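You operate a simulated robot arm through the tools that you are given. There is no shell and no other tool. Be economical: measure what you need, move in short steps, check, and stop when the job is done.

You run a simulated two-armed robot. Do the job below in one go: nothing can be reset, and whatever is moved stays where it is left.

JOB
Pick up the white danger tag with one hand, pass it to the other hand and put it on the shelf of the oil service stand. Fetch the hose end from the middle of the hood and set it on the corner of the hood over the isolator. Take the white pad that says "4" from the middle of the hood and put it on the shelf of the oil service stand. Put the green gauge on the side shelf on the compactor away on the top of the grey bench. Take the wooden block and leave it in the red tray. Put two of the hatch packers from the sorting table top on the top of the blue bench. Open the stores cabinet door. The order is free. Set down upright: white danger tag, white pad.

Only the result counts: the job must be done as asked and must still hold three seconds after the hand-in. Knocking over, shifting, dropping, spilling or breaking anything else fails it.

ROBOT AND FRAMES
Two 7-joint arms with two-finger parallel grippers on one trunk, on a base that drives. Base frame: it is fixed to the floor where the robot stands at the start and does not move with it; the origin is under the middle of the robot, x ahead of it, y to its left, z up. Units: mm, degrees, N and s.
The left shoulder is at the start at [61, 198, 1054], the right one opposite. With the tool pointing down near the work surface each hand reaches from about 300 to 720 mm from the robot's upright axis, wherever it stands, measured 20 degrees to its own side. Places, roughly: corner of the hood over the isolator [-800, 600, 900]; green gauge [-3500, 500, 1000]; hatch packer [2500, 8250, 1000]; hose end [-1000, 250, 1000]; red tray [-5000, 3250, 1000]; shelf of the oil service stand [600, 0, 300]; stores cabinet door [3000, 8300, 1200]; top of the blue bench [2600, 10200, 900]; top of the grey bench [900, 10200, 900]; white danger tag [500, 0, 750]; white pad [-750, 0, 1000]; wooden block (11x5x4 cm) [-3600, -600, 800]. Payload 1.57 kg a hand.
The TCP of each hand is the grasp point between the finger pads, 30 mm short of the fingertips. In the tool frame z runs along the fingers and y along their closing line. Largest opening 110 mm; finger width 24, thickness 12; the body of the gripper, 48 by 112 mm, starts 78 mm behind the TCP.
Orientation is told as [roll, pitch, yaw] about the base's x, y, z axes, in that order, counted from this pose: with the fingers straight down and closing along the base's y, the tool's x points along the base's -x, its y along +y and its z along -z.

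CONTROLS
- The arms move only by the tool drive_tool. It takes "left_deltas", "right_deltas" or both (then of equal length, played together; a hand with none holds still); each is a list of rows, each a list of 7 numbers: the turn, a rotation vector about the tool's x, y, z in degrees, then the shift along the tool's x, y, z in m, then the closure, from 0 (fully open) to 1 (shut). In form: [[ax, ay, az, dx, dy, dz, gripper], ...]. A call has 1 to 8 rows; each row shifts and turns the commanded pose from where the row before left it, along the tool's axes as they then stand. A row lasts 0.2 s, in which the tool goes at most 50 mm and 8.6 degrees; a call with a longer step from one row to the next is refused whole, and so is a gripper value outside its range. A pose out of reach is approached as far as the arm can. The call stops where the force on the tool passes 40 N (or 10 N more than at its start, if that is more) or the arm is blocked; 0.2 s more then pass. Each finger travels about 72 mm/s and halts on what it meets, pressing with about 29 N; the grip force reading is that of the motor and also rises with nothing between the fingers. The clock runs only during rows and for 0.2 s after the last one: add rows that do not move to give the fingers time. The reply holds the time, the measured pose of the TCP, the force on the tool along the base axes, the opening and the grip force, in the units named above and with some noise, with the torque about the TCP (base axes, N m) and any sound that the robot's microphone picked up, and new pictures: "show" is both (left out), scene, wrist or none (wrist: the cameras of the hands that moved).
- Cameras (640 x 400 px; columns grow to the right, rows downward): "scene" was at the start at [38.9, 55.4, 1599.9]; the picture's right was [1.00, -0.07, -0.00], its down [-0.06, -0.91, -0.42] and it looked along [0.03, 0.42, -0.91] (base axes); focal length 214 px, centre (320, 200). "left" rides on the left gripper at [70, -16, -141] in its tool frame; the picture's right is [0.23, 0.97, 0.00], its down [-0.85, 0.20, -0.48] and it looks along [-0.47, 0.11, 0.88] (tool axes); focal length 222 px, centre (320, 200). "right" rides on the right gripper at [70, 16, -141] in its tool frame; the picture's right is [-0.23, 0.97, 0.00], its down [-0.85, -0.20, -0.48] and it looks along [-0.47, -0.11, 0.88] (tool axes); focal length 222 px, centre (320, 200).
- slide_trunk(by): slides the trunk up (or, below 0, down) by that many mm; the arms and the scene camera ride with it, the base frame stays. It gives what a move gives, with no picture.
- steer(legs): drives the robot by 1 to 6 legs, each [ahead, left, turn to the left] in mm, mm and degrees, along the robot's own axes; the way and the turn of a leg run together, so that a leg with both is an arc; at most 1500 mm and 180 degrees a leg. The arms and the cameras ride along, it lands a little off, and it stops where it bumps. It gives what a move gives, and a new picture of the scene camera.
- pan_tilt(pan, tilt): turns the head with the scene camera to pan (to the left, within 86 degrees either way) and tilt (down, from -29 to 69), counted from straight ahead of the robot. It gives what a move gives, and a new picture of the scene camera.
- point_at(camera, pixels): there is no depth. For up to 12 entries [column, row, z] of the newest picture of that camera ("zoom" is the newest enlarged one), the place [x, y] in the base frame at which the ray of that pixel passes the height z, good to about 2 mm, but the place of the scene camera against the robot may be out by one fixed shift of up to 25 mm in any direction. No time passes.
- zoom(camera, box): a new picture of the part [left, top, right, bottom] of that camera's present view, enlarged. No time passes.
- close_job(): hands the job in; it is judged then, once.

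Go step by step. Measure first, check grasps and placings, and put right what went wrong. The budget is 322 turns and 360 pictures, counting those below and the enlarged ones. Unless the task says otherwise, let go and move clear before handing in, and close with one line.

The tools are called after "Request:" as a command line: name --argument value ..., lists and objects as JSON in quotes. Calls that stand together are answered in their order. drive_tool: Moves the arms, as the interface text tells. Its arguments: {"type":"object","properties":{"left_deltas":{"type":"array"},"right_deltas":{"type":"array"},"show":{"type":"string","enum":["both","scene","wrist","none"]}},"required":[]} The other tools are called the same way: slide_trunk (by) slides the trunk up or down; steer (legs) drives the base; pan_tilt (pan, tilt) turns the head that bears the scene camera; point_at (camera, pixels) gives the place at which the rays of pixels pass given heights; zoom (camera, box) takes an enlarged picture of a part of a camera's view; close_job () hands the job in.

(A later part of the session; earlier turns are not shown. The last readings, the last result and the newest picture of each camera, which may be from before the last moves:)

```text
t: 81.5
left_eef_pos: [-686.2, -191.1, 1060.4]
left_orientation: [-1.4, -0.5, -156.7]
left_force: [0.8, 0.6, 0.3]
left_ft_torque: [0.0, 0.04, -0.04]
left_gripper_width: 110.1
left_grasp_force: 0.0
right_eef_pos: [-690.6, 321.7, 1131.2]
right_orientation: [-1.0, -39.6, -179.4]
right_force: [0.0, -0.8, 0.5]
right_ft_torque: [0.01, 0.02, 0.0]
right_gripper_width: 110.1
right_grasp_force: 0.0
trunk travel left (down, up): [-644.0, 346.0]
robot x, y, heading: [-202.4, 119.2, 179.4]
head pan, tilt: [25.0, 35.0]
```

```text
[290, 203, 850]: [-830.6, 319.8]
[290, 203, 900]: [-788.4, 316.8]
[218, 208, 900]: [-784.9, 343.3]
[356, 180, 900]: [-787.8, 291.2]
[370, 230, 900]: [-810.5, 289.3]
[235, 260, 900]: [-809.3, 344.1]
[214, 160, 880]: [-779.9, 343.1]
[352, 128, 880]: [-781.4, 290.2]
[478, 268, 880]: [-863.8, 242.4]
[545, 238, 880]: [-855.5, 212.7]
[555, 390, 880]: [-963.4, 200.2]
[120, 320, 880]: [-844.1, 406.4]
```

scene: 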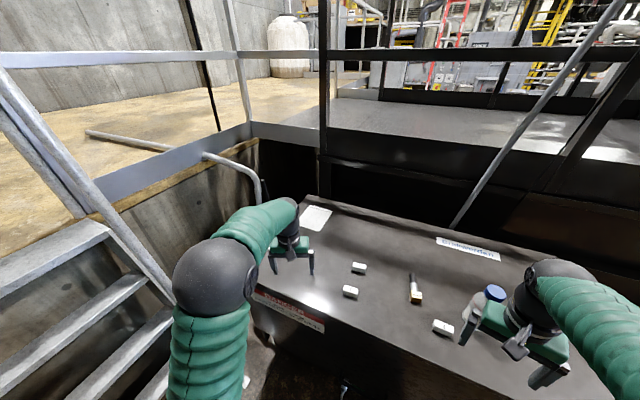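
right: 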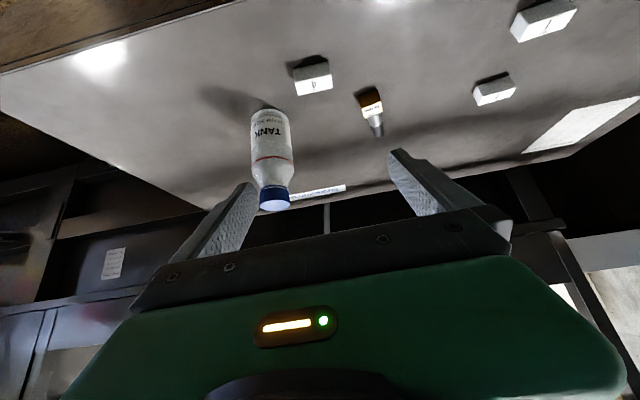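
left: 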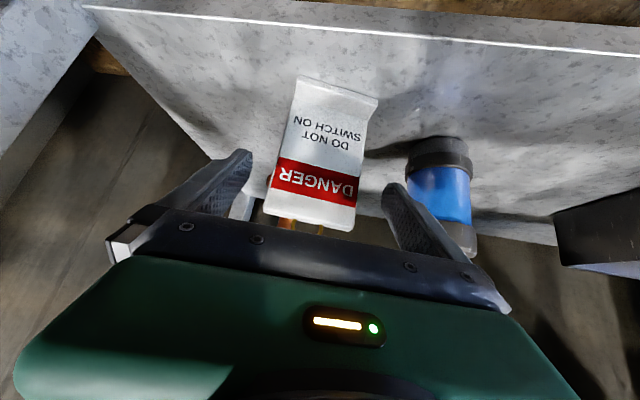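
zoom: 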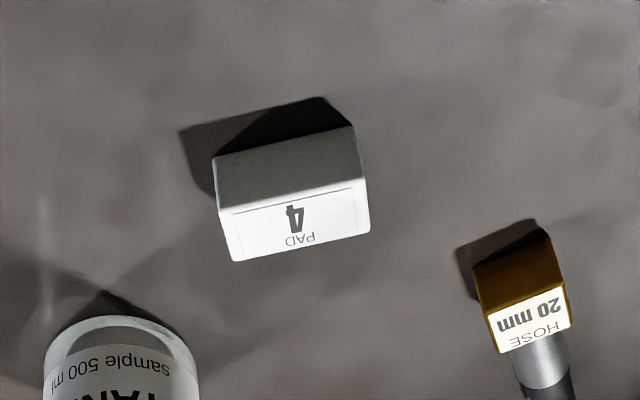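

Pad 4 measures about 53×26×27 mm, centred at (-792, 317) with its top at z≈907, so the hood is at z≈880. I'll approach it with the hand pitched -40°, so it can be laid level under the stand's top later.

Request:
drive_tool --right_deltas '[[1.2, 0, 1.45, -0.0345, 0.0025, 0.029, 0], [1.2, 0, 1.45, -0.0345, 0.0025, 0.029, 0], [0, 0, 0, 0.029, 0, 0.0345, 0], [0, 0, 0, 0.029, 0, 0.0345, 0], [0, 0, 0, 0.029, 0, 0.0345, 0], [0, 0, 0, 0.0193, 0, 0.023, 0]]' --show "wrist"

```text
t: 82.9
left_eef_pos: [-688.1, -190.1, 1059.9]
left_orientation: [-1.2, -0.5, -156.6]
left_force: [-0.3, -0.3, -0.1]
left_ft_torque: [0.0, 0.0, -0.01]
left_gripper_width: 110.1
left_grasp_force: 0.1
right_eef_pos: [-780.2, 320.4, 963.2]
right_orientation: [-1.0, -39.3, 176.9]
right_force: [0.7, -0.5, 0.5]
right_ft_torque: [0.02, -0.03, 0.02]
right_gripper_width: 110.0
right_grasp_force: 0.0
trunk travel left (down, up): [-644.0, 346.0]
robot x, y, heading: [-199.9, 117.0, 179.7]
head pan, tilt: [25.0, 35.0]
```

right: 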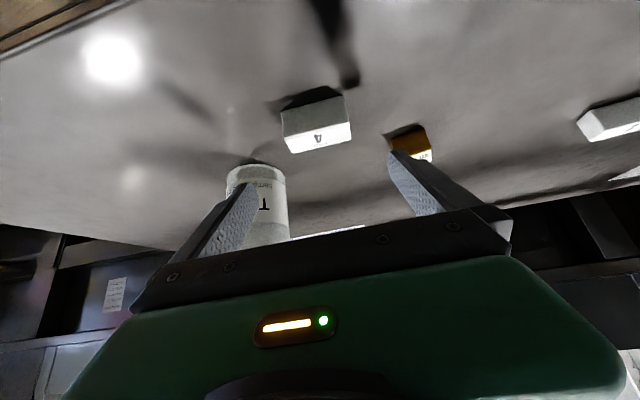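

Request:
point_at --camera "right" --pixels '[[255, 160, 880], [228, 172, 880], [285, 170, 880], [282, 112, 880], [345, 97, 880], [287, 152, 907], [352, 142, 907]]'

```text
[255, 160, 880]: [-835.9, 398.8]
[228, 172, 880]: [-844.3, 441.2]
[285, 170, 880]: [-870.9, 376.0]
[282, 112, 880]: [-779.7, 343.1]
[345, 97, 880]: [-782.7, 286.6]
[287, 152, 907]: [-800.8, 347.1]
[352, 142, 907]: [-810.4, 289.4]
```

Request:
drive_tool --right_deltas '[[0, 0, 0, 0, 0.0035, 0, 0.2], [0, 0, 0, 0.0129, 0, 0.0153, 0.2], [0, 0, 0, 0.0103, 0, 0.0123, 0.2], [0, 0, 0, 0.0045, 0, 0.0054, 0.2], [0, 0, 0, 0.0019, 0, 0.0023, 0.2], [0, 0, 0, 0, 0, 0, 0.2]]' --show "wrist"

```text
t: 84.3
left_eef_pos: [-687.5, -189.6, 1061.9]
left_orientation: [-1.3, -0.5, -156.7]
left_force: [0.4, -0.3, -0.6]
left_ft_torque: [-0.02, 0.01, 0.01]
left_gripper_width: 110.1
left_grasp_force: 0.1
right_eef_pos: [-778.4, 316.9, 919.3]
right_orientation: [-0.9, -39.4, 176.8]
right_force: [-0.1, 0.0, -0.2]
right_ft_torque: [-0.01, -0.02, -0.01]
right_gripper_width: 88.1
right_grasp_force: 0.1
trunk travel left (down, up): [-644.0, 346.0]
robot x, y, heading: [-201.0, 117.0, 180.0]
head pan, tilt: [25.0, 35.0]
```

right: 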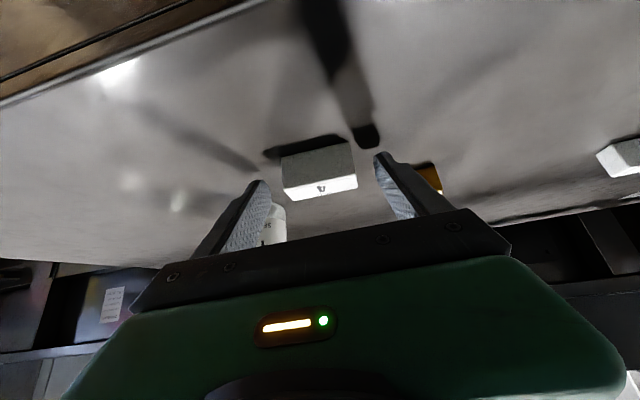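

Request:
drive_tool --right_deltas '[[0, 0, 0, -0.0008, 0, 0.0055, 0.2], [0, 0, 0, 0, 0, 0, 0.6], [0, 0, 0, 0, 0, 0, 1], [0, 0, 0, 0, 0, 0, 1], [0, 0, 0, 0, 0, 0, 1]]' --show "none"

Request:
drive_tool --right_deltas '[[0, 0, 0, -0.0064, 0, -0.0077, 1], [0, 0, 0, -0.0129, 0, -0.0153, 1], [0, 0, 0, -0.0129, 0, -0.0153, 1]]' --show "wrist"

```text
t: 85.5
left_eef_pos: [-687.9, -190.1, 1061.4]
left_orientation: [-1.3, -0.4, -156.7]
left_force: [-0.1, -0.5, 0.1]
left_ft_torque: [-0.01, 0.03, -0.02]
left_gripper_width: 109.9
left_grasp_force: 0.1
right_eef_pos: [-782.1, 318.1, 913.9]
right_orientation: [-0.9, -39.4, 176.8]
right_force: [0.6, 0.7, -0.3]
right_ft_torque: [0.02, 0.01, 0.02]
right_gripper_width: 54.0
right_grasp_force: 28.7
trunk travel left (down, up): [-644.0, 346.0]
robot x, y, heading: [-199.7, 116.0, 179.8]
head pan, tilt: [25.0, 35.0]
```

```text
t: 86.3
left_eef_pos: [-686.3, -189.7, 1061.0]
left_orientation: [-1.3, -0.6, -156.8]
left_force: [-0.1, -0.6, 0.4]
left_ft_torque: [-0.02, 0.01, -0.02]
left_gripper_width: 110.0
left_grasp_force: 0.0
right_eef_pos: [-783.6, 315.4, 964.3]
right_orientation: [-1.0, -39.5, 177.0]
right_force: [0.8, -0.7, -0.1]
right_ft_torque: [-0.05, 0.01, 0.0]
right_gripper_width: 53.9
right_grasp_force: 28.8
trunk travel left (down, up): [-644.0, 346.0]
robot x, y, heading: [-200.2, 119.7, 179.7]
head pan, tilt: [25.0, 35.0]
```

right: 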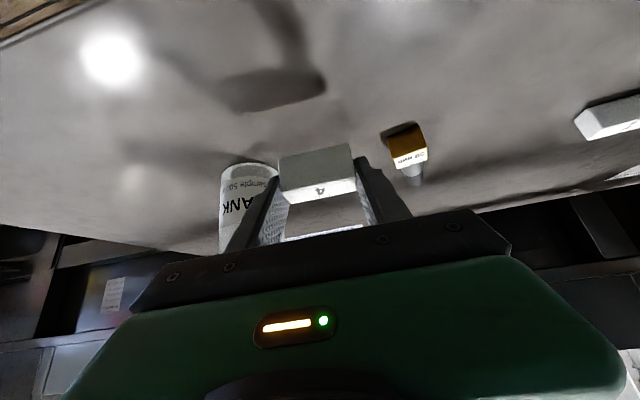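

Pad 4 is held (54 mm). I'll lift and draw it back, then turn the robot around to face the stand.

Request:
drive_tool --right_deltas '[[0, 0, 0, -0.0104, 0, -0.0435, 1], [0, 0, 0, -0.0104, 0, -0.0435, 1], [0, 0, 0, -0.0104, 0, -0.0435, 1], [0, 0, 0, -0.0104, 0, -0.0435, 1]]' --show "none"

Request:
steer --legs '[[0, 0, -90], [0, 0, -90]]'

```text
t: 87.3
left_eef_pos: [-685.2, -188.0, 1062.7]
left_orientation: [-1.4, -0.8, -156.7]
left_force: [0.8, 0.4, 0.1]
left_ft_torque: [0.01, 0.03, -0.03]
left_gripper_width: 110.1
left_grasp_force: 0.1
right_eef_pos: [-703.1, 312.4, 1125.4]
right_orientation: [-0.9, -39.4, 176.6]
right_force: [0.8, 0.3, -0.7]
right_ft_torque: [0.01, 0.01, -0.01]
right_gripper_width: 54.0
right_grasp_force: 28.9
trunk travel left (down, up): [-644.0, 346.0]
robot x, y, heading: [-201.6, 120.8, 179.9]
head pan, tilt: [25.0, 35.0]
```

```text
t: 95.3
left_eef_pos: [283.8, 426.2, 1061.4]
left_orientation: [-1.2, -0.5, 23.5]
left_force: [-0.2, -0.2, 0.5]
left_ft_torque: [0.03, 0.01, -0.03]
left_gripper_width: 109.9
left_grasp_force: 0.1
right_eef_pos: [304.0, -73.4, 1124.3]
right_orientation: [-1.0, -39.5, -2.8]
right_force: [0.3, 0.1, -0.7]
right_ft_torque: [0.04, -0.01, 0.0]
right_gripper_width: 53.9
right_grasp_force: 29.0
trunk travel left (down, up): [-644.0, 346.0]
robot x, y, heading: [-201.1, 115.6, 0.3]
head pan, tilt: [25.0, 35.0]
```

scene: 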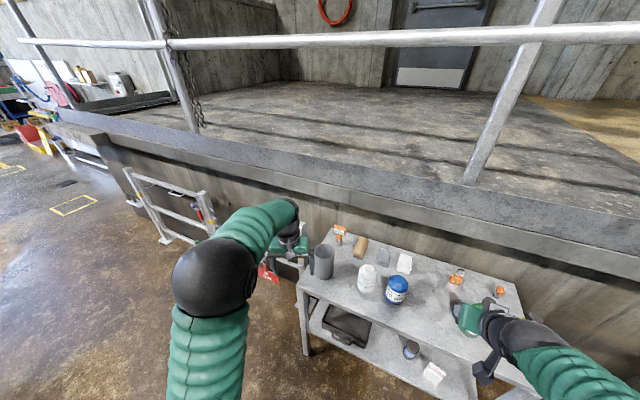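

Request:
steer --legs '[[-15, -216, 0]]'

Request:
slide_trunk --by -350

Request:
slide_trunk --by -285

Request:
drive_tool --right_deltas '[[0, 0, 0, 0, 0, 0, 1]]' --show "both"

```text
t: 97.0
left_eef_pos: [268.2, 215.4, 1061.0]
left_orientation: [-1.4, -0.5, 23.5]
left_force: [-0.2, -0.3, -0.7]
left_ft_torque: [-0.01, -0.02, 0.0]
left_gripper_width: 110.0
left_grasp_force: 0.0
right_eef_pos: [288.1, -284.0, 1125.4]
right_orientation: [-1.3, -39.4, -2.8]
right_force: [-0.6, 0.2, -0.6]
right_ft_torque: [0.01, 0.03, 0.0]
right_gripper_width: 54.1
right_grasp_force: 29.2
trunk travel left (down, up): [-644.0, 346.0]
robot x, y, heading: [-214.4, -93.5, -0.4]
head pan, tilt: [25.0, 35.0]
```

scene: 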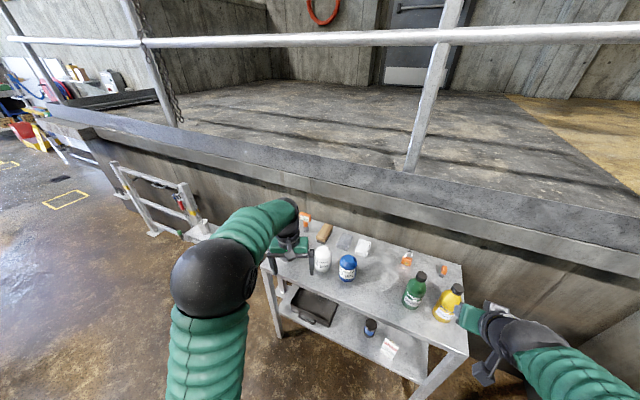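

```text
t: 100.4
left_eef_pos: [265.3, 210.9, 712.5]
left_orientation: [-1.3, -0.6, 23.5]
left_force: [1.2, 0.3, -0.9]
left_ft_torque: [-0.01, 0.0, 0.02]
left_gripper_width: 110.1
left_grasp_force: 0.0
right_eef_pos: [287.5, -289.6, 774.7]
right_orientation: [-1.1, -39.6, -3.0]
right_force: [0.9, 0.0, 0.0]
right_ft_torque: [-0.02, 0.01, -0.05]
right_gripper_width: 54.0
right_grasp_force: 29.5
trunk travel left (down, up): [-294.0, 696.0]
robot x, y, heading: [-215.7, -101.6, 0.0]
head pan, tilt: [25.0, 35.0]
```

```text
t: 103.3
left_eef_pos: [265.7, 209.8, 427.9]
left_orientation: [-1.4, -0.6, 23.6]
left_force: [0.1, 0.6, 0.0]
left_ft_torque: [-0.06, 0.01, -0.01]
left_gripper_width: 109.8
left_grasp_force: 0.0
right_eef_pos: [285.9, -289.6, 490.9]
right_orientation: [-1.0, -39.5, -3.0]
right_force: [-0.2, 0.3, -0.7]
right_ft_torque: [0.02, 0.03, -0.02]
right_gripper_width: 54.0
right_grasp_force: 28.7
trunk travel left (down, up): [-9.0, 981.0]
robot x, y, heading: [-217.2, -98.8, -0.0]
head pan, tilt: [25.0, 35.0]
```

```text
t: 103.7
left_eef_pos: [265.8, 210.8, 427.9]
left_orientation: [-1.3, -0.7, 23.5]
left_force: [0.1, -0.2, -0.8]
left_ft_torque: [0.01, 0.0, -0.01]
left_gripper_width: 110.4
left_grasp_force: 0.2
right_eef_pos: [286.6, -289.4, 490.1]
right_orientation: [-1.0, -39.5, -3.0]
right_force: [0.4, -0.4, -0.9]
right_ft_torque: [0.0, -0.01, -0.02]
right_gripper_width: 54.0
right_grasp_force: 28.7
trunk travel left (down, up): [-9.0, 981.0]
robot x, y, heading: [-217.5, -97.9, -0.3]
head pan, tilt: [25.0, 35.0]
```

scene: 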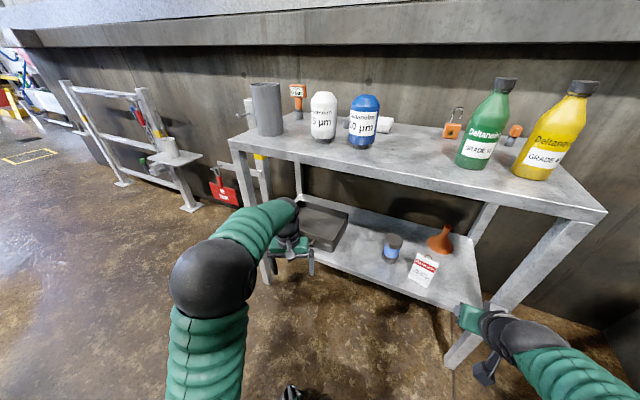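
right: 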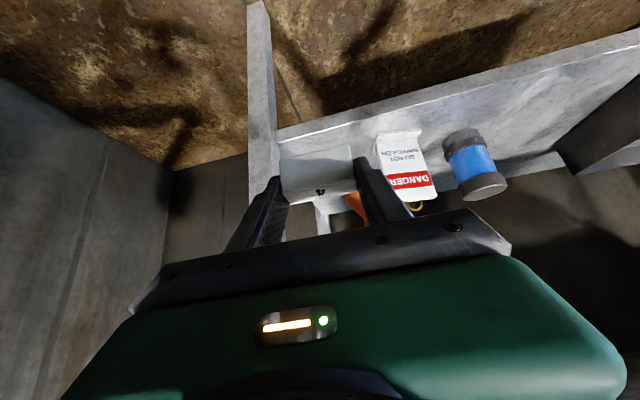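

Request:
point_at --camera "right" --pixels '[[279, 147, 340], [640, 40, 340], [376, 141, 350], [420, 132, 350], [272, 160, 340]]'

```text
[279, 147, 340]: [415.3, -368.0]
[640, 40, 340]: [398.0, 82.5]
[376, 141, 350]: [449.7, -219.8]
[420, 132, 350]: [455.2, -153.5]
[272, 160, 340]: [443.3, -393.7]
```

Request:
drive_tool --right_deltas '[[0, 0, 0, 0.0159, 0, 0.0193, 1], [0, 0, 0, 0.0159, 0, 0.0193, 1], [0, 0, 0, 0.0159, 0, 0.0193, 1], [0, 0, 0, 0.0127, 0.004, 0.0154, 1], [0, 0, 0, 0, 0, 0, 1]]' --show "none"

```text
t: 104.9
left_eef_pos: [265.9, 210.9, 426.6]
left_orientation: [-1.3, -0.6, 23.5]
left_force: [-1.3, -0.8, 0.9]
left_ft_torque: [0.0, -0.16, 0.01]
left_gripper_width: 109.9
left_grasp_force: 0.0
right_eef_pos: [285.7, -296.8, 395.4]
right_orientation: [-0.8, -39.4, -4.1]
right_force: [2.0, 5.5, -9.5]
right_ft_torque: [-0.59, -0.36, -0.38]
right_gripper_width: 54.0
right_grasp_force: 29.2
trunk travel left (down, up): [-9.0, 981.0]
robot x, y, heading: [-214.4, -97.3, -0.2]
head pan, tilt: [25.0, 35.0]
```

Request:
drive_tool --right_deltas '[[0, 0, 0, 0, 0, 0, 1]]' --show "both"

```text
t: 105.3
left_eef_pos: [265.9, 209.9, 427.3]
left_orientation: [-1.3, -0.6, 23.4]
left_force: [0.7, -0.2, -1.6]
left_ft_torque: [-0.08, 0.08, -0.02]
left_gripper_width: 110.2
left_grasp_force: 0.0
right_eef_pos: [285.9, -297.1, 395.0]
right_orientation: [-1.0, -39.5, -4.2]
right_force: [-2.0, -8.3, 8.7]
right_ft_torque: [0.72, 0.42, 0.47]
right_gripper_width: 53.9
right_grasp_force: 28.9
trunk travel left (down, up): [-9.0, 981.0]
robot x, y, heading: [-215.2, -99.2, -0.3]
head pan, tilt: [25.0, 35.0]
```

scene: 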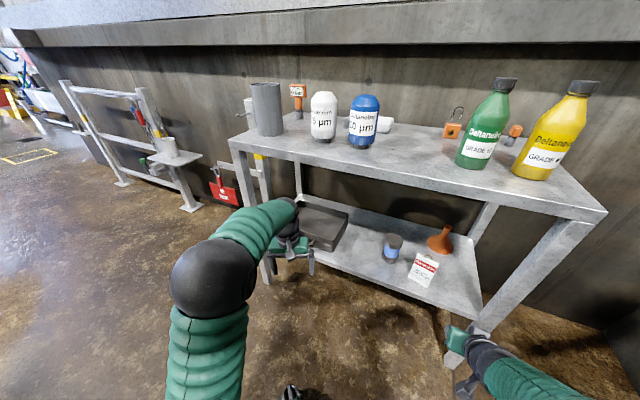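
right: 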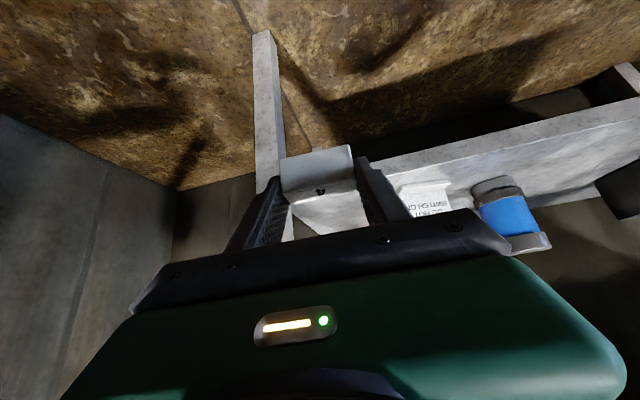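

Request:
drive_tool --right_deltas '[[0, 0, 0, -0.0097, 0, -0.0115, 1], [0, 0, 0, -0.015, 0, 0.0129, 1], [0, 0, 0, -0.015, 0, 0.0129, 1], [0, 0, 0, 0, 0, 0, 1]]' --show "none"

```text
t: 106.3
left_eef_pos: [264.8, 210.7, 426.9]
left_orientation: [-1.2, -0.6, 23.5]
left_force: [0.1, 0.1, 0.6]
left_ft_torque: [0.01, -0.02, -0.02]
left_gripper_width: 110.1
left_grasp_force: 0.0
right_eef_pos: [325.6, -288.8, 410.9]
right_orientation: [-1.0, -39.4, -2.9]
right_force: [0.3, -0.1, -0.4]
right_ft_torque: [0.0, 0.03, -0.02]
right_gripper_width: 54.2
right_grasp_force: 28.7
trunk travel left (down, up): [-9.0, 981.0]
robot x, y, heading: [-219.7, -101.9, -0.2]
head pan, tilt: [25.0, 35.0]
```

Request:
steer --legs '[[112, -6, 0]]'

Request:
zoom --camera "right" --box '[0, 0, 640, 400]'

```text
t: 107.5
left_eef_pos: [378.4, 204.5, 427.3]
left_orientation: [-1.3, -0.6, 23.6]
left_force: [1.1, -0.3, 0.4]
left_ft_torque: [0.02, 0.0, -0.01]
left_gripper_width: 110.1
left_grasp_force: 0.1
right_eef_pos: [438.2, -294.5, 410.8]
right_orientation: [-1.0, -39.5, -2.9]
right_force: [0.1, 0.6, -1.7]
right_ft_torque: [-0.01, 0.02, 0.01]
right_gripper_width: 54.0
right_grasp_force: 29.0
trunk travel left (down, up): [-9.0, 981.0]
robot x, y, heading: [-104.8, -103.4, -0.1]
head pan, tilt: [25.0, 35.0]
```

scene: 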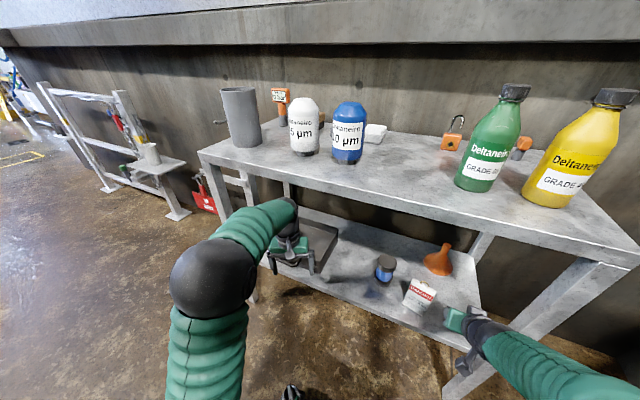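

```text
1.00 times, centred on (320, 200) of right (not enlarged: the box is as wide or as high as the picture)
```

zoom: 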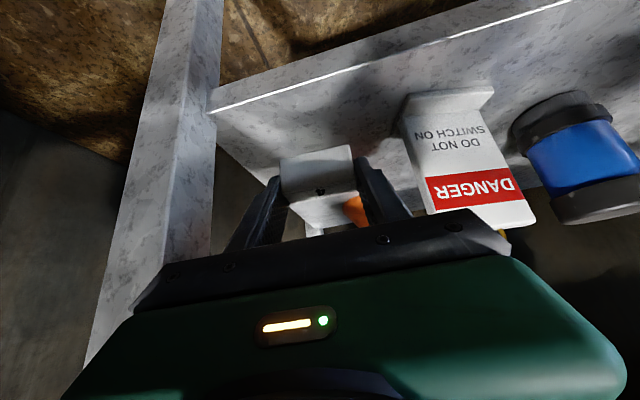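

Request:
drive_tool --right_deltas '[[0, 0, 0, 0.0097, 0, 0.0115, 1], [0, 0, 0, 0.0064, 0, 0.0077, 1], [0, 0, 0, 0.0026, 0, 0.0031, 1], [0, 0, 0, 0.0019, 0, 0.0023, 1], [0, 0, 0, 0, 0, 0, 1]]' --show "wrist"

```text
t: 108.7
left_eef_pos: [377.6, 204.3, 427.3]
left_orientation: [-1.4, -0.7, 23.7]
left_force: [0.0, -0.1, -0.1]
left_ft_torque: [0.02, 0.01, 0.02]
left_gripper_width: 110.0
left_grasp_force: 0.1
right_eef_pos: [437.5, -295.9, 378.2]
right_orientation: [-1.0, -39.5, -3.0]
right_force: [-0.4, -0.2, -0.8]
right_ft_torque: [-0.01, 0.01, 0.0]
right_gripper_width: 54.0
right_grasp_force: 29.3
trunk travel left (down, up): [-9.0, 981.0]
robot x, y, heading: [-106.0, -99.2, -0.3]
head pan, tilt: [25.0, 35.0]
```

right: 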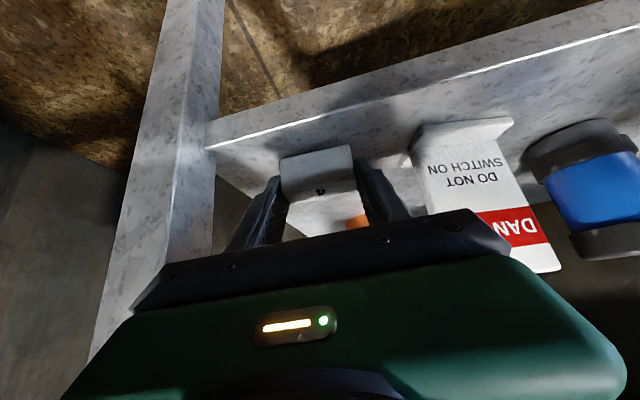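

Request:
drive_tool --right_deltas '[[0, 0, 0, 0.0013, 0, 0.0015, 1], [0, 0, 0, 0.0013, 0, 0.0015, 1], [0, 0, 0, 0, 0, 0, 1]]' --show "none"

Request:
drive_tool --right_deltas '[[0, 0, 0, 0.0013, 0, 0.0015, 1], [0, 0, 0, 0.0006, 0, 0.0008, 1], [0, 0, 0, 0, 0, 0, 1]]' --show "none"

```text
t: 109.5
left_eef_pos: [377.4, 204.3, 427.9]
left_orientation: [-1.3, -0.7, 23.6]
left_force: [-0.2, -1.0, -0.6]
left_ft_torque: [-0.02, -0.04, 0.01]
left_gripper_width: 110.0
left_grasp_force: 0.1
right_eef_pos: [436.1, -295.5, 373.8]
right_orientation: [-1.0, -39.6, -2.9]
right_force: [0.7, 0.6, -0.2]
right_ft_torque: [-0.01, 0.0, 0.0]
right_gripper_width: 54.2
right_grasp_force: 29.5
trunk travel left (down, up): [-9.0, 981.0]
robot x, y, heading: [-103.6, -102.2, 0.1]
head pan, tilt: [25.0, 35.0]
```

```text
t: 110.3
left_eef_pos: [377.7, 204.1, 428.2]
left_orientation: [-1.4, -0.7, 23.6]
left_force: [-0.1, -0.2, 0.2]
left_ft_torque: [0.01, -0.03, 0.01]
left_gripper_width: 109.9
left_grasp_force: 0.1
right_eef_pos: [436.7, -295.3, 373.9]
right_orientation: [-1.0, -39.8, -2.8]
right_force: [-1.4, 0.8, 14.4]
right_ft_torque: [0.36, 0.0, 0.06]
right_gripper_width: 54.0
right_grasp_force: 28.8
trunk travel left (down, up): [-9.0, 981.0]
robot x, y, heading: [-105.4, -104.8, -0.2]
head pan, tilt: [25.0, 35.0]
```

Contact (14 N at z 374). I'll open part way to 85 mm and retreat along the fingers' axis.

Request:
drive_tool --right_deltas '[[0, 0, 0, 0, 0, 0, 0.45], [0, 0, 0, 0, 0, 0, 0.3], [0, 0, 0, 0, 0, 0, 0.22], [0, 0, 0, 0, 0, 0, 0.22], [0, 0, 0, 0, 0, -0.02, 0.22], [0, 0, 0, 0, 0, -0.03, 0.22], [0, 0, 0, 0, 0, -0.03, 0.22]]' --show "wrist"

```text
t: 111.9
left_eef_pos: [378.5, 204.5, 427.2]
left_orientation: [-1.3, -0.7, 23.6]
left_force: [-0.3, -0.8, 0.6]
left_ft_torque: [0.04, -0.01, 0.03]
left_gripper_width: 110.2
left_grasp_force: 0.1
right_eef_pos: [386.5, -292.2, 432.6]
right_orientation: [-0.9, -39.5, -3.0]
right_force: [-0.3, 3.0, 0.6]
right_ft_torque: [-0.2, -0.01, -0.17]
right_gripper_width: 86.1
right_grasp_force: 0.0
trunk travel left (down, up): [-9.0, 981.0]
robot x, y, heading: [-105.8, -101.5, -0.1]
head pan, tilt: [25.0, 35.0]
```

right: 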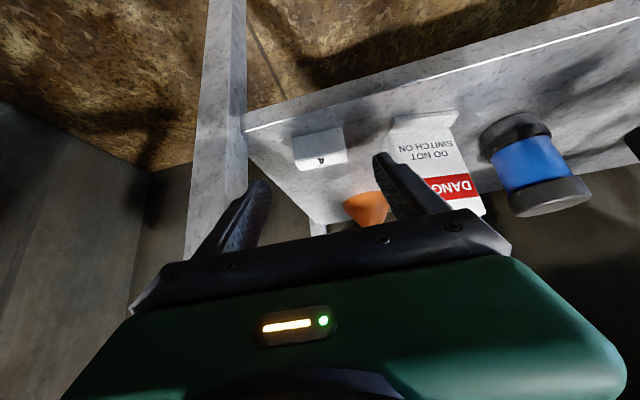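

Request:
steer --legs '[[-120, 10, 0]]'

Request:
zoom --camera "scene" --box '[220, 180, 620, 400]'

```text
t: 113.1
left_eef_pos: [256.9, 214.2, 427.4]
left_orientation: [-1.4, -0.6, 23.6]
left_force: [0.9, -0.1, 0.1]
left_ft_torque: [0.01, 0.04, 0.01]
left_gripper_width: 110.1
left_grasp_force: 0.1
right_eef_pos: [266.7, -282.3, 433.1]
right_orientation: [-1.0, -39.6, -2.9]
right_force: [-0.6, 0.7, 0.6]
right_ft_torque: [0.0, 0.0, -0.02]
right_gripper_width: 86.0
right_grasp_force: 0.1
trunk travel left (down, up): [-9.0, 981.0]
robot x, y, heading: [-224.9, -93.9, -0.1]
head pan, tilt: [25.0, 35.0]
```

scene: 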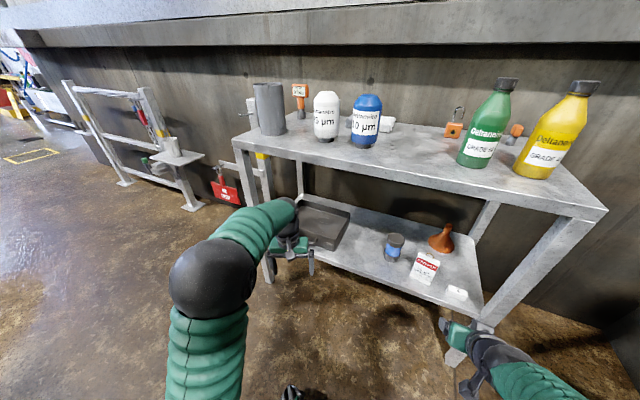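

```text
1.60 times, centred on (420, 290) of scene
```

zoom: 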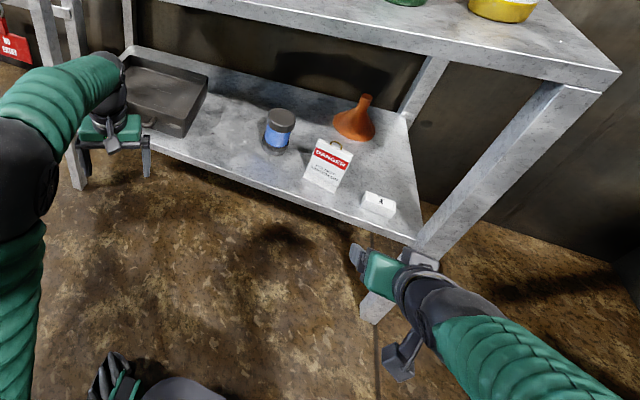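

Both the tag and pad 4 stand properly on the shelf. I'll raise up, straighten the right hand, and turn back to the hood for the hose end.

Request:
slide_trunk --by 400

Request:
slide_trunk --by 250

Request:
drive_tool --right_deltas '[[0, 8, 0, 0, 0, -0.02, 0], [0, 8, 0, 0, 0, -0.02, 0], [0, 8, 0, 0, 0, 0, 0], [0, 8, 0, 0, 0, 0, 0], [0, 7.6, 0, 0, 0, 0, 0]]' --show "none"

Request:
steer --legs '[[0, 200, 0], [0, 0, 90], [0, 0, 90]]'

```text
t: 117.0
left_eef_pos: [256.3, 214.9, 828.4]
left_orientation: [-1.3, -0.7, 23.6]
left_force: [-0.3, -0.2, 0.3]
left_ft_torque: [0.03, 0.0, -0.03]
left_gripper_width: 110.1
left_grasp_force: 0.0
right_eef_pos: [267.1, -282.5, 832.1]
right_orientation: [-1.0, -39.6, -2.9]
right_force: [0.6, -0.7, -0.3]
right_ft_torque: [-0.05, 0.0, -0.01]
right_gripper_width: 85.6
right_grasp_force: 0.0
trunk travel left (down, up): [-409.0, 581.0]
robot x, y, heading: [-227.4, -93.1, -0.3]
head pan, tilt: [25.0, 35.0]
```

```text
t: 119.5
left_eef_pos: [255.5, 214.4, 1078.5]
left_orientation: [-1.2, -0.7, 23.7]
left_force: [-0.2, 1.2, 0.2]
left_ft_torque: [0.0, -0.01, -0.02]
left_gripper_width: 110.1
left_grasp_force: 0.0
right_eef_pos: [268.0, -281.1, 1082.8]
right_orientation: [-1.1, -39.5, -2.9]
right_force: [-0.3, 0.0, 0.1]
right_ft_torque: [0.01, 0.01, -0.01]
right_gripper_width: 85.8
right_grasp_force: 0.1
trunk travel left (down, up): [-659.0, 331.0]
robot x, y, heading: [-228.9, -88.7, -0.1]
head pan, tilt: [25.0, 35.0]
```

```text
t: 120.8
left_eef_pos: [254.0, 215.5, 1079.0]
left_orientation: [-1.4, -0.8, 23.5]
left_force: [-0.6, -0.2, 0.1]
left_ft_torque: [-0.02, -0.03, 0.0]
left_gripper_width: 110.1
left_grasp_force: 0.0
right_eef_pos: [219.2, -284.7, 1123.0]
right_orientation: [-0.8, -0.1, -3.5]
right_force: [-0.6, -0.2, -0.2]
right_ft_torque: [-0.02, 0.02, 0.05]
right_gripper_width: 109.8
right_grasp_force: 0.1
right hand out of reach, approached as far as the arm can: row 5
trunk travel left (down, up): [-659.0, 331.0]
robot x, y, heading: [-223.1, -91.6, -0.1]
head pan, tilt: [25.0, 35.0]
```

```text
t: 130.0
left_eef_pos: [-711.6, -195.4, 1078.8]
left_orientation: [-1.3, -0.7, -157.1]
left_force: [0.7, 0.4, 0.3]
left_ft_torque: [-0.01, 0.02, 0.0]
left_gripper_width: 109.9
left_grasp_force: 0.1
right_eef_pos: [-669.4, 305.7, 1121.8]
right_orientation: [-0.6, -0.1, 175.9]
right_force: [0.0, 0.2, -0.1]
right_ft_torque: [0.0, -0.04, -0.02]
right_gripper_width: 109.9
right_grasp_force: 0.0
trunk travel left (down, up): [-659.0, 331.0]
robot x, y, heading: [-225.4, 110.1, 179.0]
head pan, tilt: [25.0, 35.0]
```

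scene: 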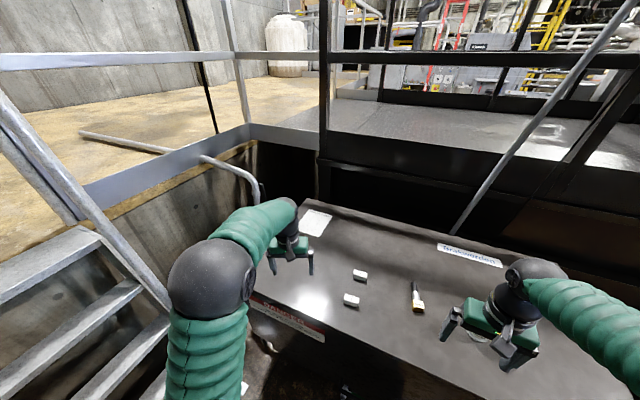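

Request:
steer --legs '[[25, 40, 1]]'

Request:
drive_tool --right_deltas '[[0, 0, -2, -0.04, 0.01, 0, 0], [0, 0, -2, -0.04, 0.01, 0, 0], [0, 0, 0, -0.04, 0.01, 0, 0]]' --show "wrist"

```text
t: 130.9
left_eef_pos: [-726.2, -224.1, 1084.1]
left_orientation: [-0.7, -1.3, -156.2]
left_force: [0.3, 1.8, 0.1]
left_ft_torque: [-0.09, 0.0, -0.05]
left_gripper_width: 110.1
left_grasp_force: 0.1
right_eef_pos: [-691.6, 276.1, 1122.3]
right_orientation: [0.1, -0.4, 176.6]
right_force: [1.0, 0.4, 0.4]
right_ft_torque: [-0.07, 0.06, -0.01]
right_gripper_width: 109.6
right_grasp_force: 0.1
trunk travel left (down, up): [-659.0, 331.0]
robot x, y, heading: [-250.4, 70.6, -179.8]
head pan, tilt: [25.0, 35.0]
```

scene: 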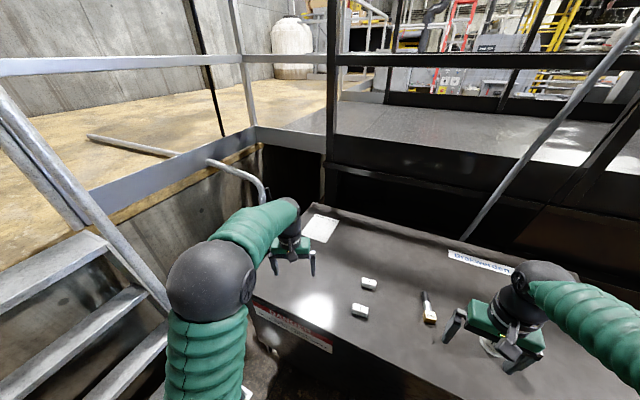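

```text
t: 131.7
left_eef_pos: [-730.7, -225.4, 1083.4]
left_orientation: [-0.8, -1.1, -156.4]
left_force: [-1.0, 0.2, 0.0]
left_ft_torque: [-0.06, -0.03, -0.01]
left_gripper_width: 110.0
left_grasp_force: 0.2
right_eef_pos: [-707.2, 275.4, 1143.8]
right_orientation: [0.0, -0.1, -179.4]
right_force: [0.2, 1.0, -0.8]
right_ft_torque: [-0.04, 0.01, -0.01]
right_gripper_width: 109.9
right_grasp_force: 0.0
right hand out of reach, approached as far as the arm can: row 1, 2, 3
trunk travel left (down, up): [-659.0, 331.0]
robot x, y, heading: [-251.5, 75.6, -179.8]
head pan, tilt: [25.0, 35.0]
```

right: 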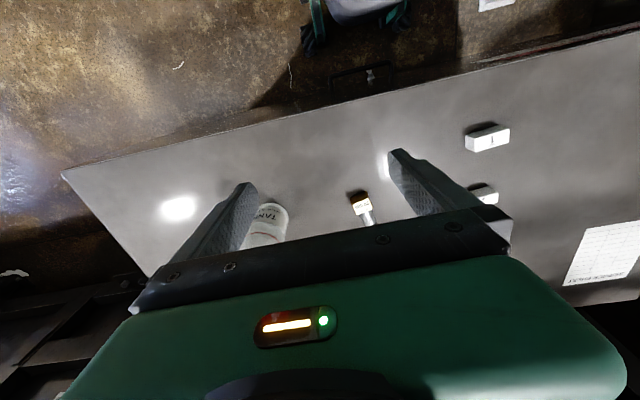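

Request:
drive_tool --right_deltas '[[0, 0, 0, -0.01, 0.01, 0.04, 0], [0, 0, 0, -0.02, 0.01, 0.04, 0], [0, 0, 0, -0.03, 0.01, 0.02, 0], [0, 0, 0, -0.03, 0.01, 0.01, 0], [0, 0, 0, -0.03, 0.01, 0, 0]]' --show "both"

```text
t: 132.9
left_eef_pos: [-730.2, -236.6, 1080.2]
left_orientation: [-1.2, -0.8, -156.3]
left_force: [-0.9, -1.0, -0.7]
left_ft_torque: [0.03, 0.02, -0.02]
left_gripper_width: 109.9
left_grasp_force: 0.0
right_eef_pos: [-686.9, 254.5, 1092.2]
right_orientation: [-0.6, -0.2, -179.4]
right_force: [0.3, 0.0, 0.1]
right_ft_torque: [0.03, 0.03, 0.01]
right_gripper_width: 109.9
right_grasp_force: 0.0
right hand out of reach, approached as far as the arm can: row 1, 2, 3, 4, 5
trunk travel left (down, up): [-659.0, 331.0]
robot x, y, heading: [-250.0, 70.7, -179.7]
head pan, tilt: [25.0, 35.0]
```

scene: 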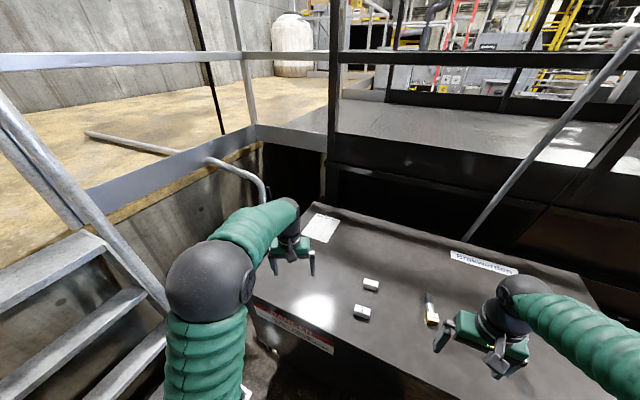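
right: 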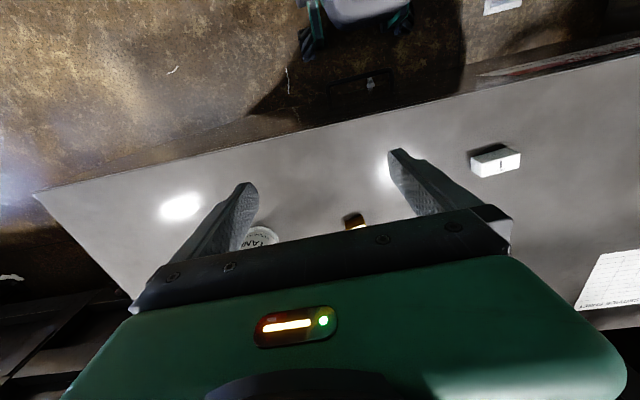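

Request:
drive_tool --right_deltas '[[0, 0, 0, 0.04, -0.01, 0, 0], [0, 0, 0, 0.04, -0.01, 0, 0], [0, 0, 0, 0.04, -0.01, 0, 0], [0, 0, 0, 0.04, -0.01, 0, 0], [0, 0, 0, 0.04, -0.01, 0, 0]]' --show "none"

```text
t: 134.1
left_eef_pos: [-730.1, -237.3, 1080.0]
left_orientation: [-1.3, -0.8, -156.3]
left_force: [0.4, 0.2, 0.0]
left_ft_torque: [0.04, 0.01, 0.04]
left_gripper_width: 110.0
left_grasp_force: 0.0
right_eef_pos: [-520.8, 303.8, 1074.3]
right_orientation: [-0.4, 0.1, -179.0]
right_force: [-0.3, 0.8, 0.5]
right_ft_torque: [-0.02, 0.03, 0.01]
right_gripper_width: 110.0
right_grasp_force: 0.1
right hand out of reach, approached as far as the arm can: row 4, 5
trunk travel left (down, up): [-659.0, 331.0]
robot x, y, heading: [-250.8, 66.8, -179.6]
head pan, tilt: [25.0, 35.0]
```

Request:
drive_tool --right_deltas '[[0, 0, 0, -0.04, 0, 0, 0], [0, 0, 0, -0.04, 0, 0, 0], [0, 0, 0, -0.04, 0, 0, 0], [0, 0, 0, -0.04, 0, 0, 0]]' --show "none"

Request:
drive_tool --right_deltas '[[0, 0, 0, -0.04, 0, 0, 0], [0, 0, 0, -0.04, 0, 0, 0]]' --show "none"

```text
t: 135.1
left_eef_pos: [-731.0, -232.9, 1080.4]
left_orientation: [-1.1, -0.7, -156.2]
left_force: [-0.3, -0.3, 0.2]
left_ft_torque: [-0.02, 0.02, 0.01]
left_gripper_width: 109.7
left_grasp_force: 0.0
right_eef_pos: [-682.2, 307.5, 1072.4]
right_orientation: [-0.4, 0.0, -179.5]
right_force: [-0.9, 0.6, -1.2]
right_ft_torque: [0.0, -0.04, 0.0]
right_gripper_width: 110.0
right_grasp_force: 0.1
trunk travel left (down, up): [-659.0, 331.0]
robot x, y, heading: [-248.3, 68.5, -179.7]
head pan, tilt: [25.0, 35.0]
```

```text
t: 135.7
left_eef_pos: [-732.8, -235.2, 1079.9]
left_orientation: [-1.0, -0.8, -156.3]
left_force: [-0.2, 0.1, -0.1]
left_ft_torque: [-0.01, -0.07, 0.04]
left_gripper_width: 109.9
left_grasp_force: 0.1
right_eef_pos: [-763.1, 305.1, 1072.1]
right_orientation: [-0.4, 0.1, -179.5]
right_force: [0.5, 0.5, -0.6]
right_ft_torque: [0.01, -0.03, -0.01]
right_gripper_width: 109.9
right_grasp_force: 0.0
trunk travel left (down, up): [-659.0, 331.0]
robot x, y, heading: [-249.0, 70.4, -179.7]
head pan, tilt: [25.0, 35.0]
```

Request:
drive_tool --right_deltas '[[0, 0, 0, -0.02, 0.03, 0, 0], [0, 0, 0, -0.02, 0.03, 0, 0], [0, 0, 0, -0.03, 0.02, 0, 0]]' --show "wrist"

```text
t: 136.5
left_eef_pos: [-731.2, -234.7, 1079.9]
left_orientation: [-1.2, -1.0, -156.2]
left_force: [0.4, -0.5, 1.2]
left_ft_torque: [0.01, -0.02, 0.01]
left_gripper_width: 110.0
left_grasp_force: 0.1
right_eef_pos: [-830.8, 224.0, 1074.4]
right_orientation: [-0.5, -0.2, -179.5]
right_force: [-0.2, 0.6, 0.0]
right_ft_torque: [-0.01, 0.04, 0.02]
right_gripper_width: 109.8
right_grasp_force: 0.0
trunk travel left (down, up): [-659.0, 331.0]
robot x, y, heading: [-249.0, 69.8, -179.7]
head pan, tilt: [25.0, 35.0]
```

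right: 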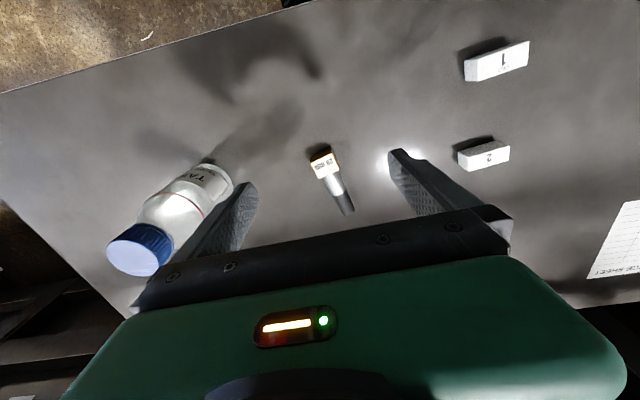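

Good view: the hose end lies from (320,150) to (348,212). I'll zoom and measure it.

Request:
zoom --camera "right" --box '[270, 130, 410, 230]'

```text
4.00 times, centred on (340, 180) of right
```

zoom: 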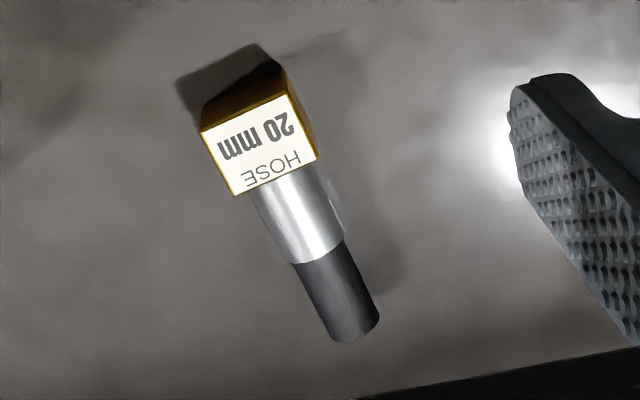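

Request:
point_at --camera "zoom" --pixels '[[201, 131, 907], [287, 92, 907], [316, 158, 907], [236, 196, 907], [275, 185, 905], [318, 250, 903], [355, 320, 895], [292, 265, 893], [342, 238, 893], [330, 338, 890], [378, 310, 890]]'

```text
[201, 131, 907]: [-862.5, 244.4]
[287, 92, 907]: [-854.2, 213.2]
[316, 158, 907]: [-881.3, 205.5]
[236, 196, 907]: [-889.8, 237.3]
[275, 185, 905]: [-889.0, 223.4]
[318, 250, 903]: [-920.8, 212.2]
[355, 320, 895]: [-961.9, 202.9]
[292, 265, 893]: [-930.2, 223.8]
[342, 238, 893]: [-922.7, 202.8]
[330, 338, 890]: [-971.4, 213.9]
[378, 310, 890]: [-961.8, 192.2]
```

Request:
drive_tool --right_deltas '[[0, 0, -7.2, 0, 0, 0, 0], [0, 0, -7.2, 0, 0, 0, 0], [0, 0, 0, -0.0227, -0.006, 0.02, 0], [0, 0, 0, -0.0227, -0.006, 0.03, 0], [0, 0, 0, 0, 0, 0.04, 0], [0, 0, 0, 0, 0, 0.03, 0]]' --show "wrist"

```text
t: 137.9
left_eef_pos: [-729.9, -233.7, 1080.8]
left_orientation: [-1.2, -0.9, -156.3]
left_force: [-0.3, 0.0, 0.7]
left_ft_torque: [0.01, -0.03, 0.01]
left_gripper_width: 109.9
left_grasp_force: 0.1
right_eef_pos: [-877.7, 225.6, 955.3]
right_orientation: [-0.5, 0.0, -165.0]
right_force: [0.1, -0.5, -0.4]
right_ft_torque: [-0.02, 0.01, 0.01]
right_gripper_width: 109.9
right_grasp_force: 0.0
trunk travel left (down, up): [-659.0, 331.0]
robot x, y, heading: [-252.2, 73.2, -180.0]
head pan, tilt: [25.0, 35.0]
```

right: 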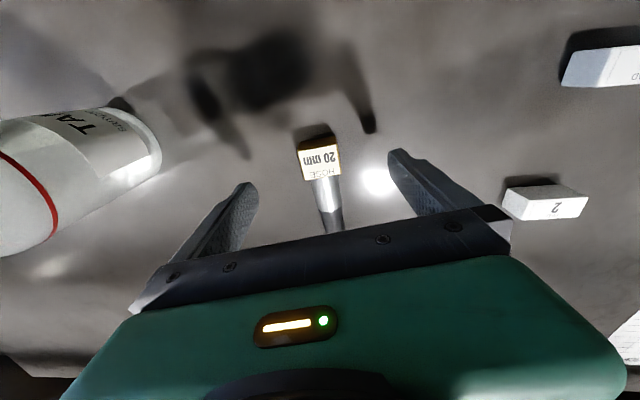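

Request:
point_at --camera "right" --pixels '[[320, 163, 907], [318, 137, 880]]'

Request:
drive_tool --right_deltas '[[0, 0, 0, 0, 0, 0.025, 0], [0, 0, 0, 0, 0, 0.014, 0], [0, 0, 0, 0, 0, 0, 0.5], [0, 0, 0, 0, 0, 0, 1], [0, 0, 0, 0, 0, 0, 1], [0, 0, 0, 0, 0, 0, 1], [0, 0, 0, 0, 0, 0, 1]]' --show "wrist"

```text
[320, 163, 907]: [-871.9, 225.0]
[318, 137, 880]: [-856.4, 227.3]
```

```text
t: 139.5
left_eef_pos: [-730.1, -233.7, 1081.1]
left_orientation: [-1.2, -0.9, -156.2]
left_force: [0.0, -0.5, -0.4]
left_ft_torque: [-0.01, 0.02, 0.01]
left_gripper_width: 109.9
left_grasp_force: 0.0
right_eef_pos: [-878.2, 226.3, 915.3]
right_orientation: [-0.5, 0.0, -165.1]
right_force: [-0.6, -0.5, 0.7]
right_ft_torque: [0.01, 0.0, 0.01]
right_gripper_width: 35.7
right_grasp_force: 28.6
trunk travel left (down, up): [-659.0, 331.0]
robot x, y, heading: [-248.6, 67.4, -179.6]
head pan, tilt: [25.0, 35.0]
```

right: 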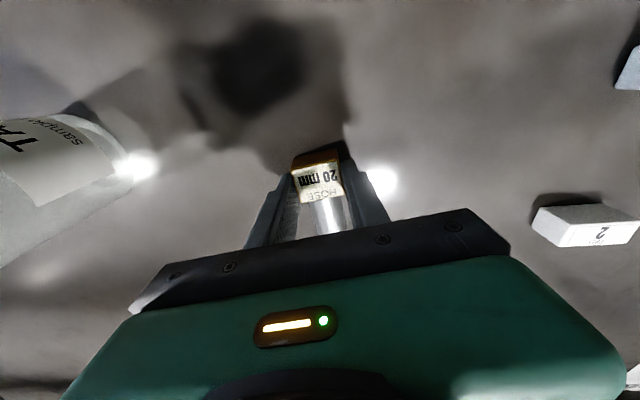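

The hose end is gripped (36 mm). I'll lift high enough to clear the sample bottle and look at the far corner.

Request:
drive_tool --right_deltas '[[0, 0, 0, 0, 0, -0.03, 1], [0, 0, 0, 0, 0, -0.03, 1]]' --show "none"

Request:
slide_trunk --by 190

Request:
pan_tilt --pan -40 --tilt 45

```text
t: 140.1
left_eef_pos: [-729.1, -235.1, 1081.1]
left_orientation: [-1.1, -1.0, -156.4]
left_force: [0.8, -0.2, 1.2]
left_ft_torque: [-0.01, 0.02, 0.02]
left_gripper_width: 110.0
left_grasp_force: 0.0
right_eef_pos: [-877.0, 226.0, 976.2]
right_orientation: [-0.6, 0.0, -165.0]
right_force: [1.0, -1.0, -2.2]
right_ft_torque: [0.03, -0.04, -0.02]
right_gripper_width: 35.3
right_grasp_force: 28.9
trunk travel left (down, up): [-659.0, 331.0]
robot x, y, heading: [-251.3, 73.2, -179.7]
head pan, tilt: [25.0, 35.0]
```

```text
t: 142.2
left_eef_pos: [-730.2, -233.6, 1270.0]
left_orientation: [-1.3, -0.9, -156.3]
left_force: [-0.7, 0.4, 0.3]
left_ft_torque: [0.02, -0.02, -0.02]
left_gripper_width: 110.0
left_grasp_force: 0.1
right_eef_pos: [-877.4, 226.0, 1165.5]
right_orientation: [-0.4, 0.0, -165.1]
right_force: [0.1, 0.6, -1.7]
right_ft_torque: [-0.01, -0.08, -0.01]
right_gripper_width: 35.2
right_grasp_force: 29.6
trunk travel left (down, up): [-849.0, 141.0]
robot x, y, heading: [-247.2, 74.1, -179.9]
head pan, tilt: [25.0, 35.0]
```

```text
t: 143.5
left_eef_pos: [-730.4, -233.9, 1271.7]
left_orientation: [-1.2, -0.9, -156.3]
left_force: [0.1, -0.3, -0.1]
left_ft_torque: [0.02, -0.01, 0.0]
left_gripper_width: 110.0
left_grasp_force: 0.0
right_eef_pos: [-877.8, 225.5, 1165.4]
right_orientation: [-0.5, 0.1, -165.0]
right_force: [0.0, 0.3, -2.0]
right_ft_torque: [0.03, -0.03, 0.01]
right_gripper_width: 35.5
right_grasp_force: 29.1
trunk travel left (down, up): [-849.0, 141.0]
robot x, y, heading: [-250.4, 70.7, -179.9]
head pan, tilt: [-40.0, 45.0]
```

scene: 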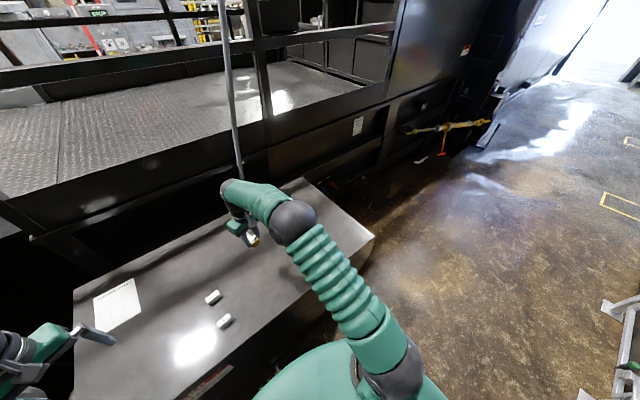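

Request:
point_at --camera "scene" --pixels '[[374, 238, 880], [300, 179, 880], [74, 292, 880], [330, 214, 880]]'

Request:
zoom --camera "scene" --box '[220, 150, 440, 320]'

```text
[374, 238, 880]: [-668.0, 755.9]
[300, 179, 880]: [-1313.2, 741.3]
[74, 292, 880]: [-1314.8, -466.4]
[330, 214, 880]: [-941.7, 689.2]
```

```text
2.35 times, centred on (330, 235) of scene
```

zoom: 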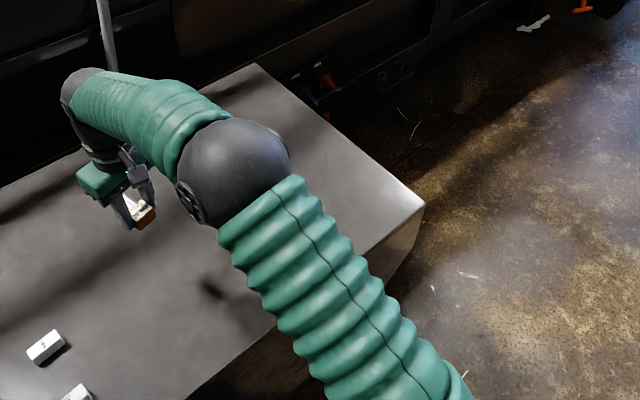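

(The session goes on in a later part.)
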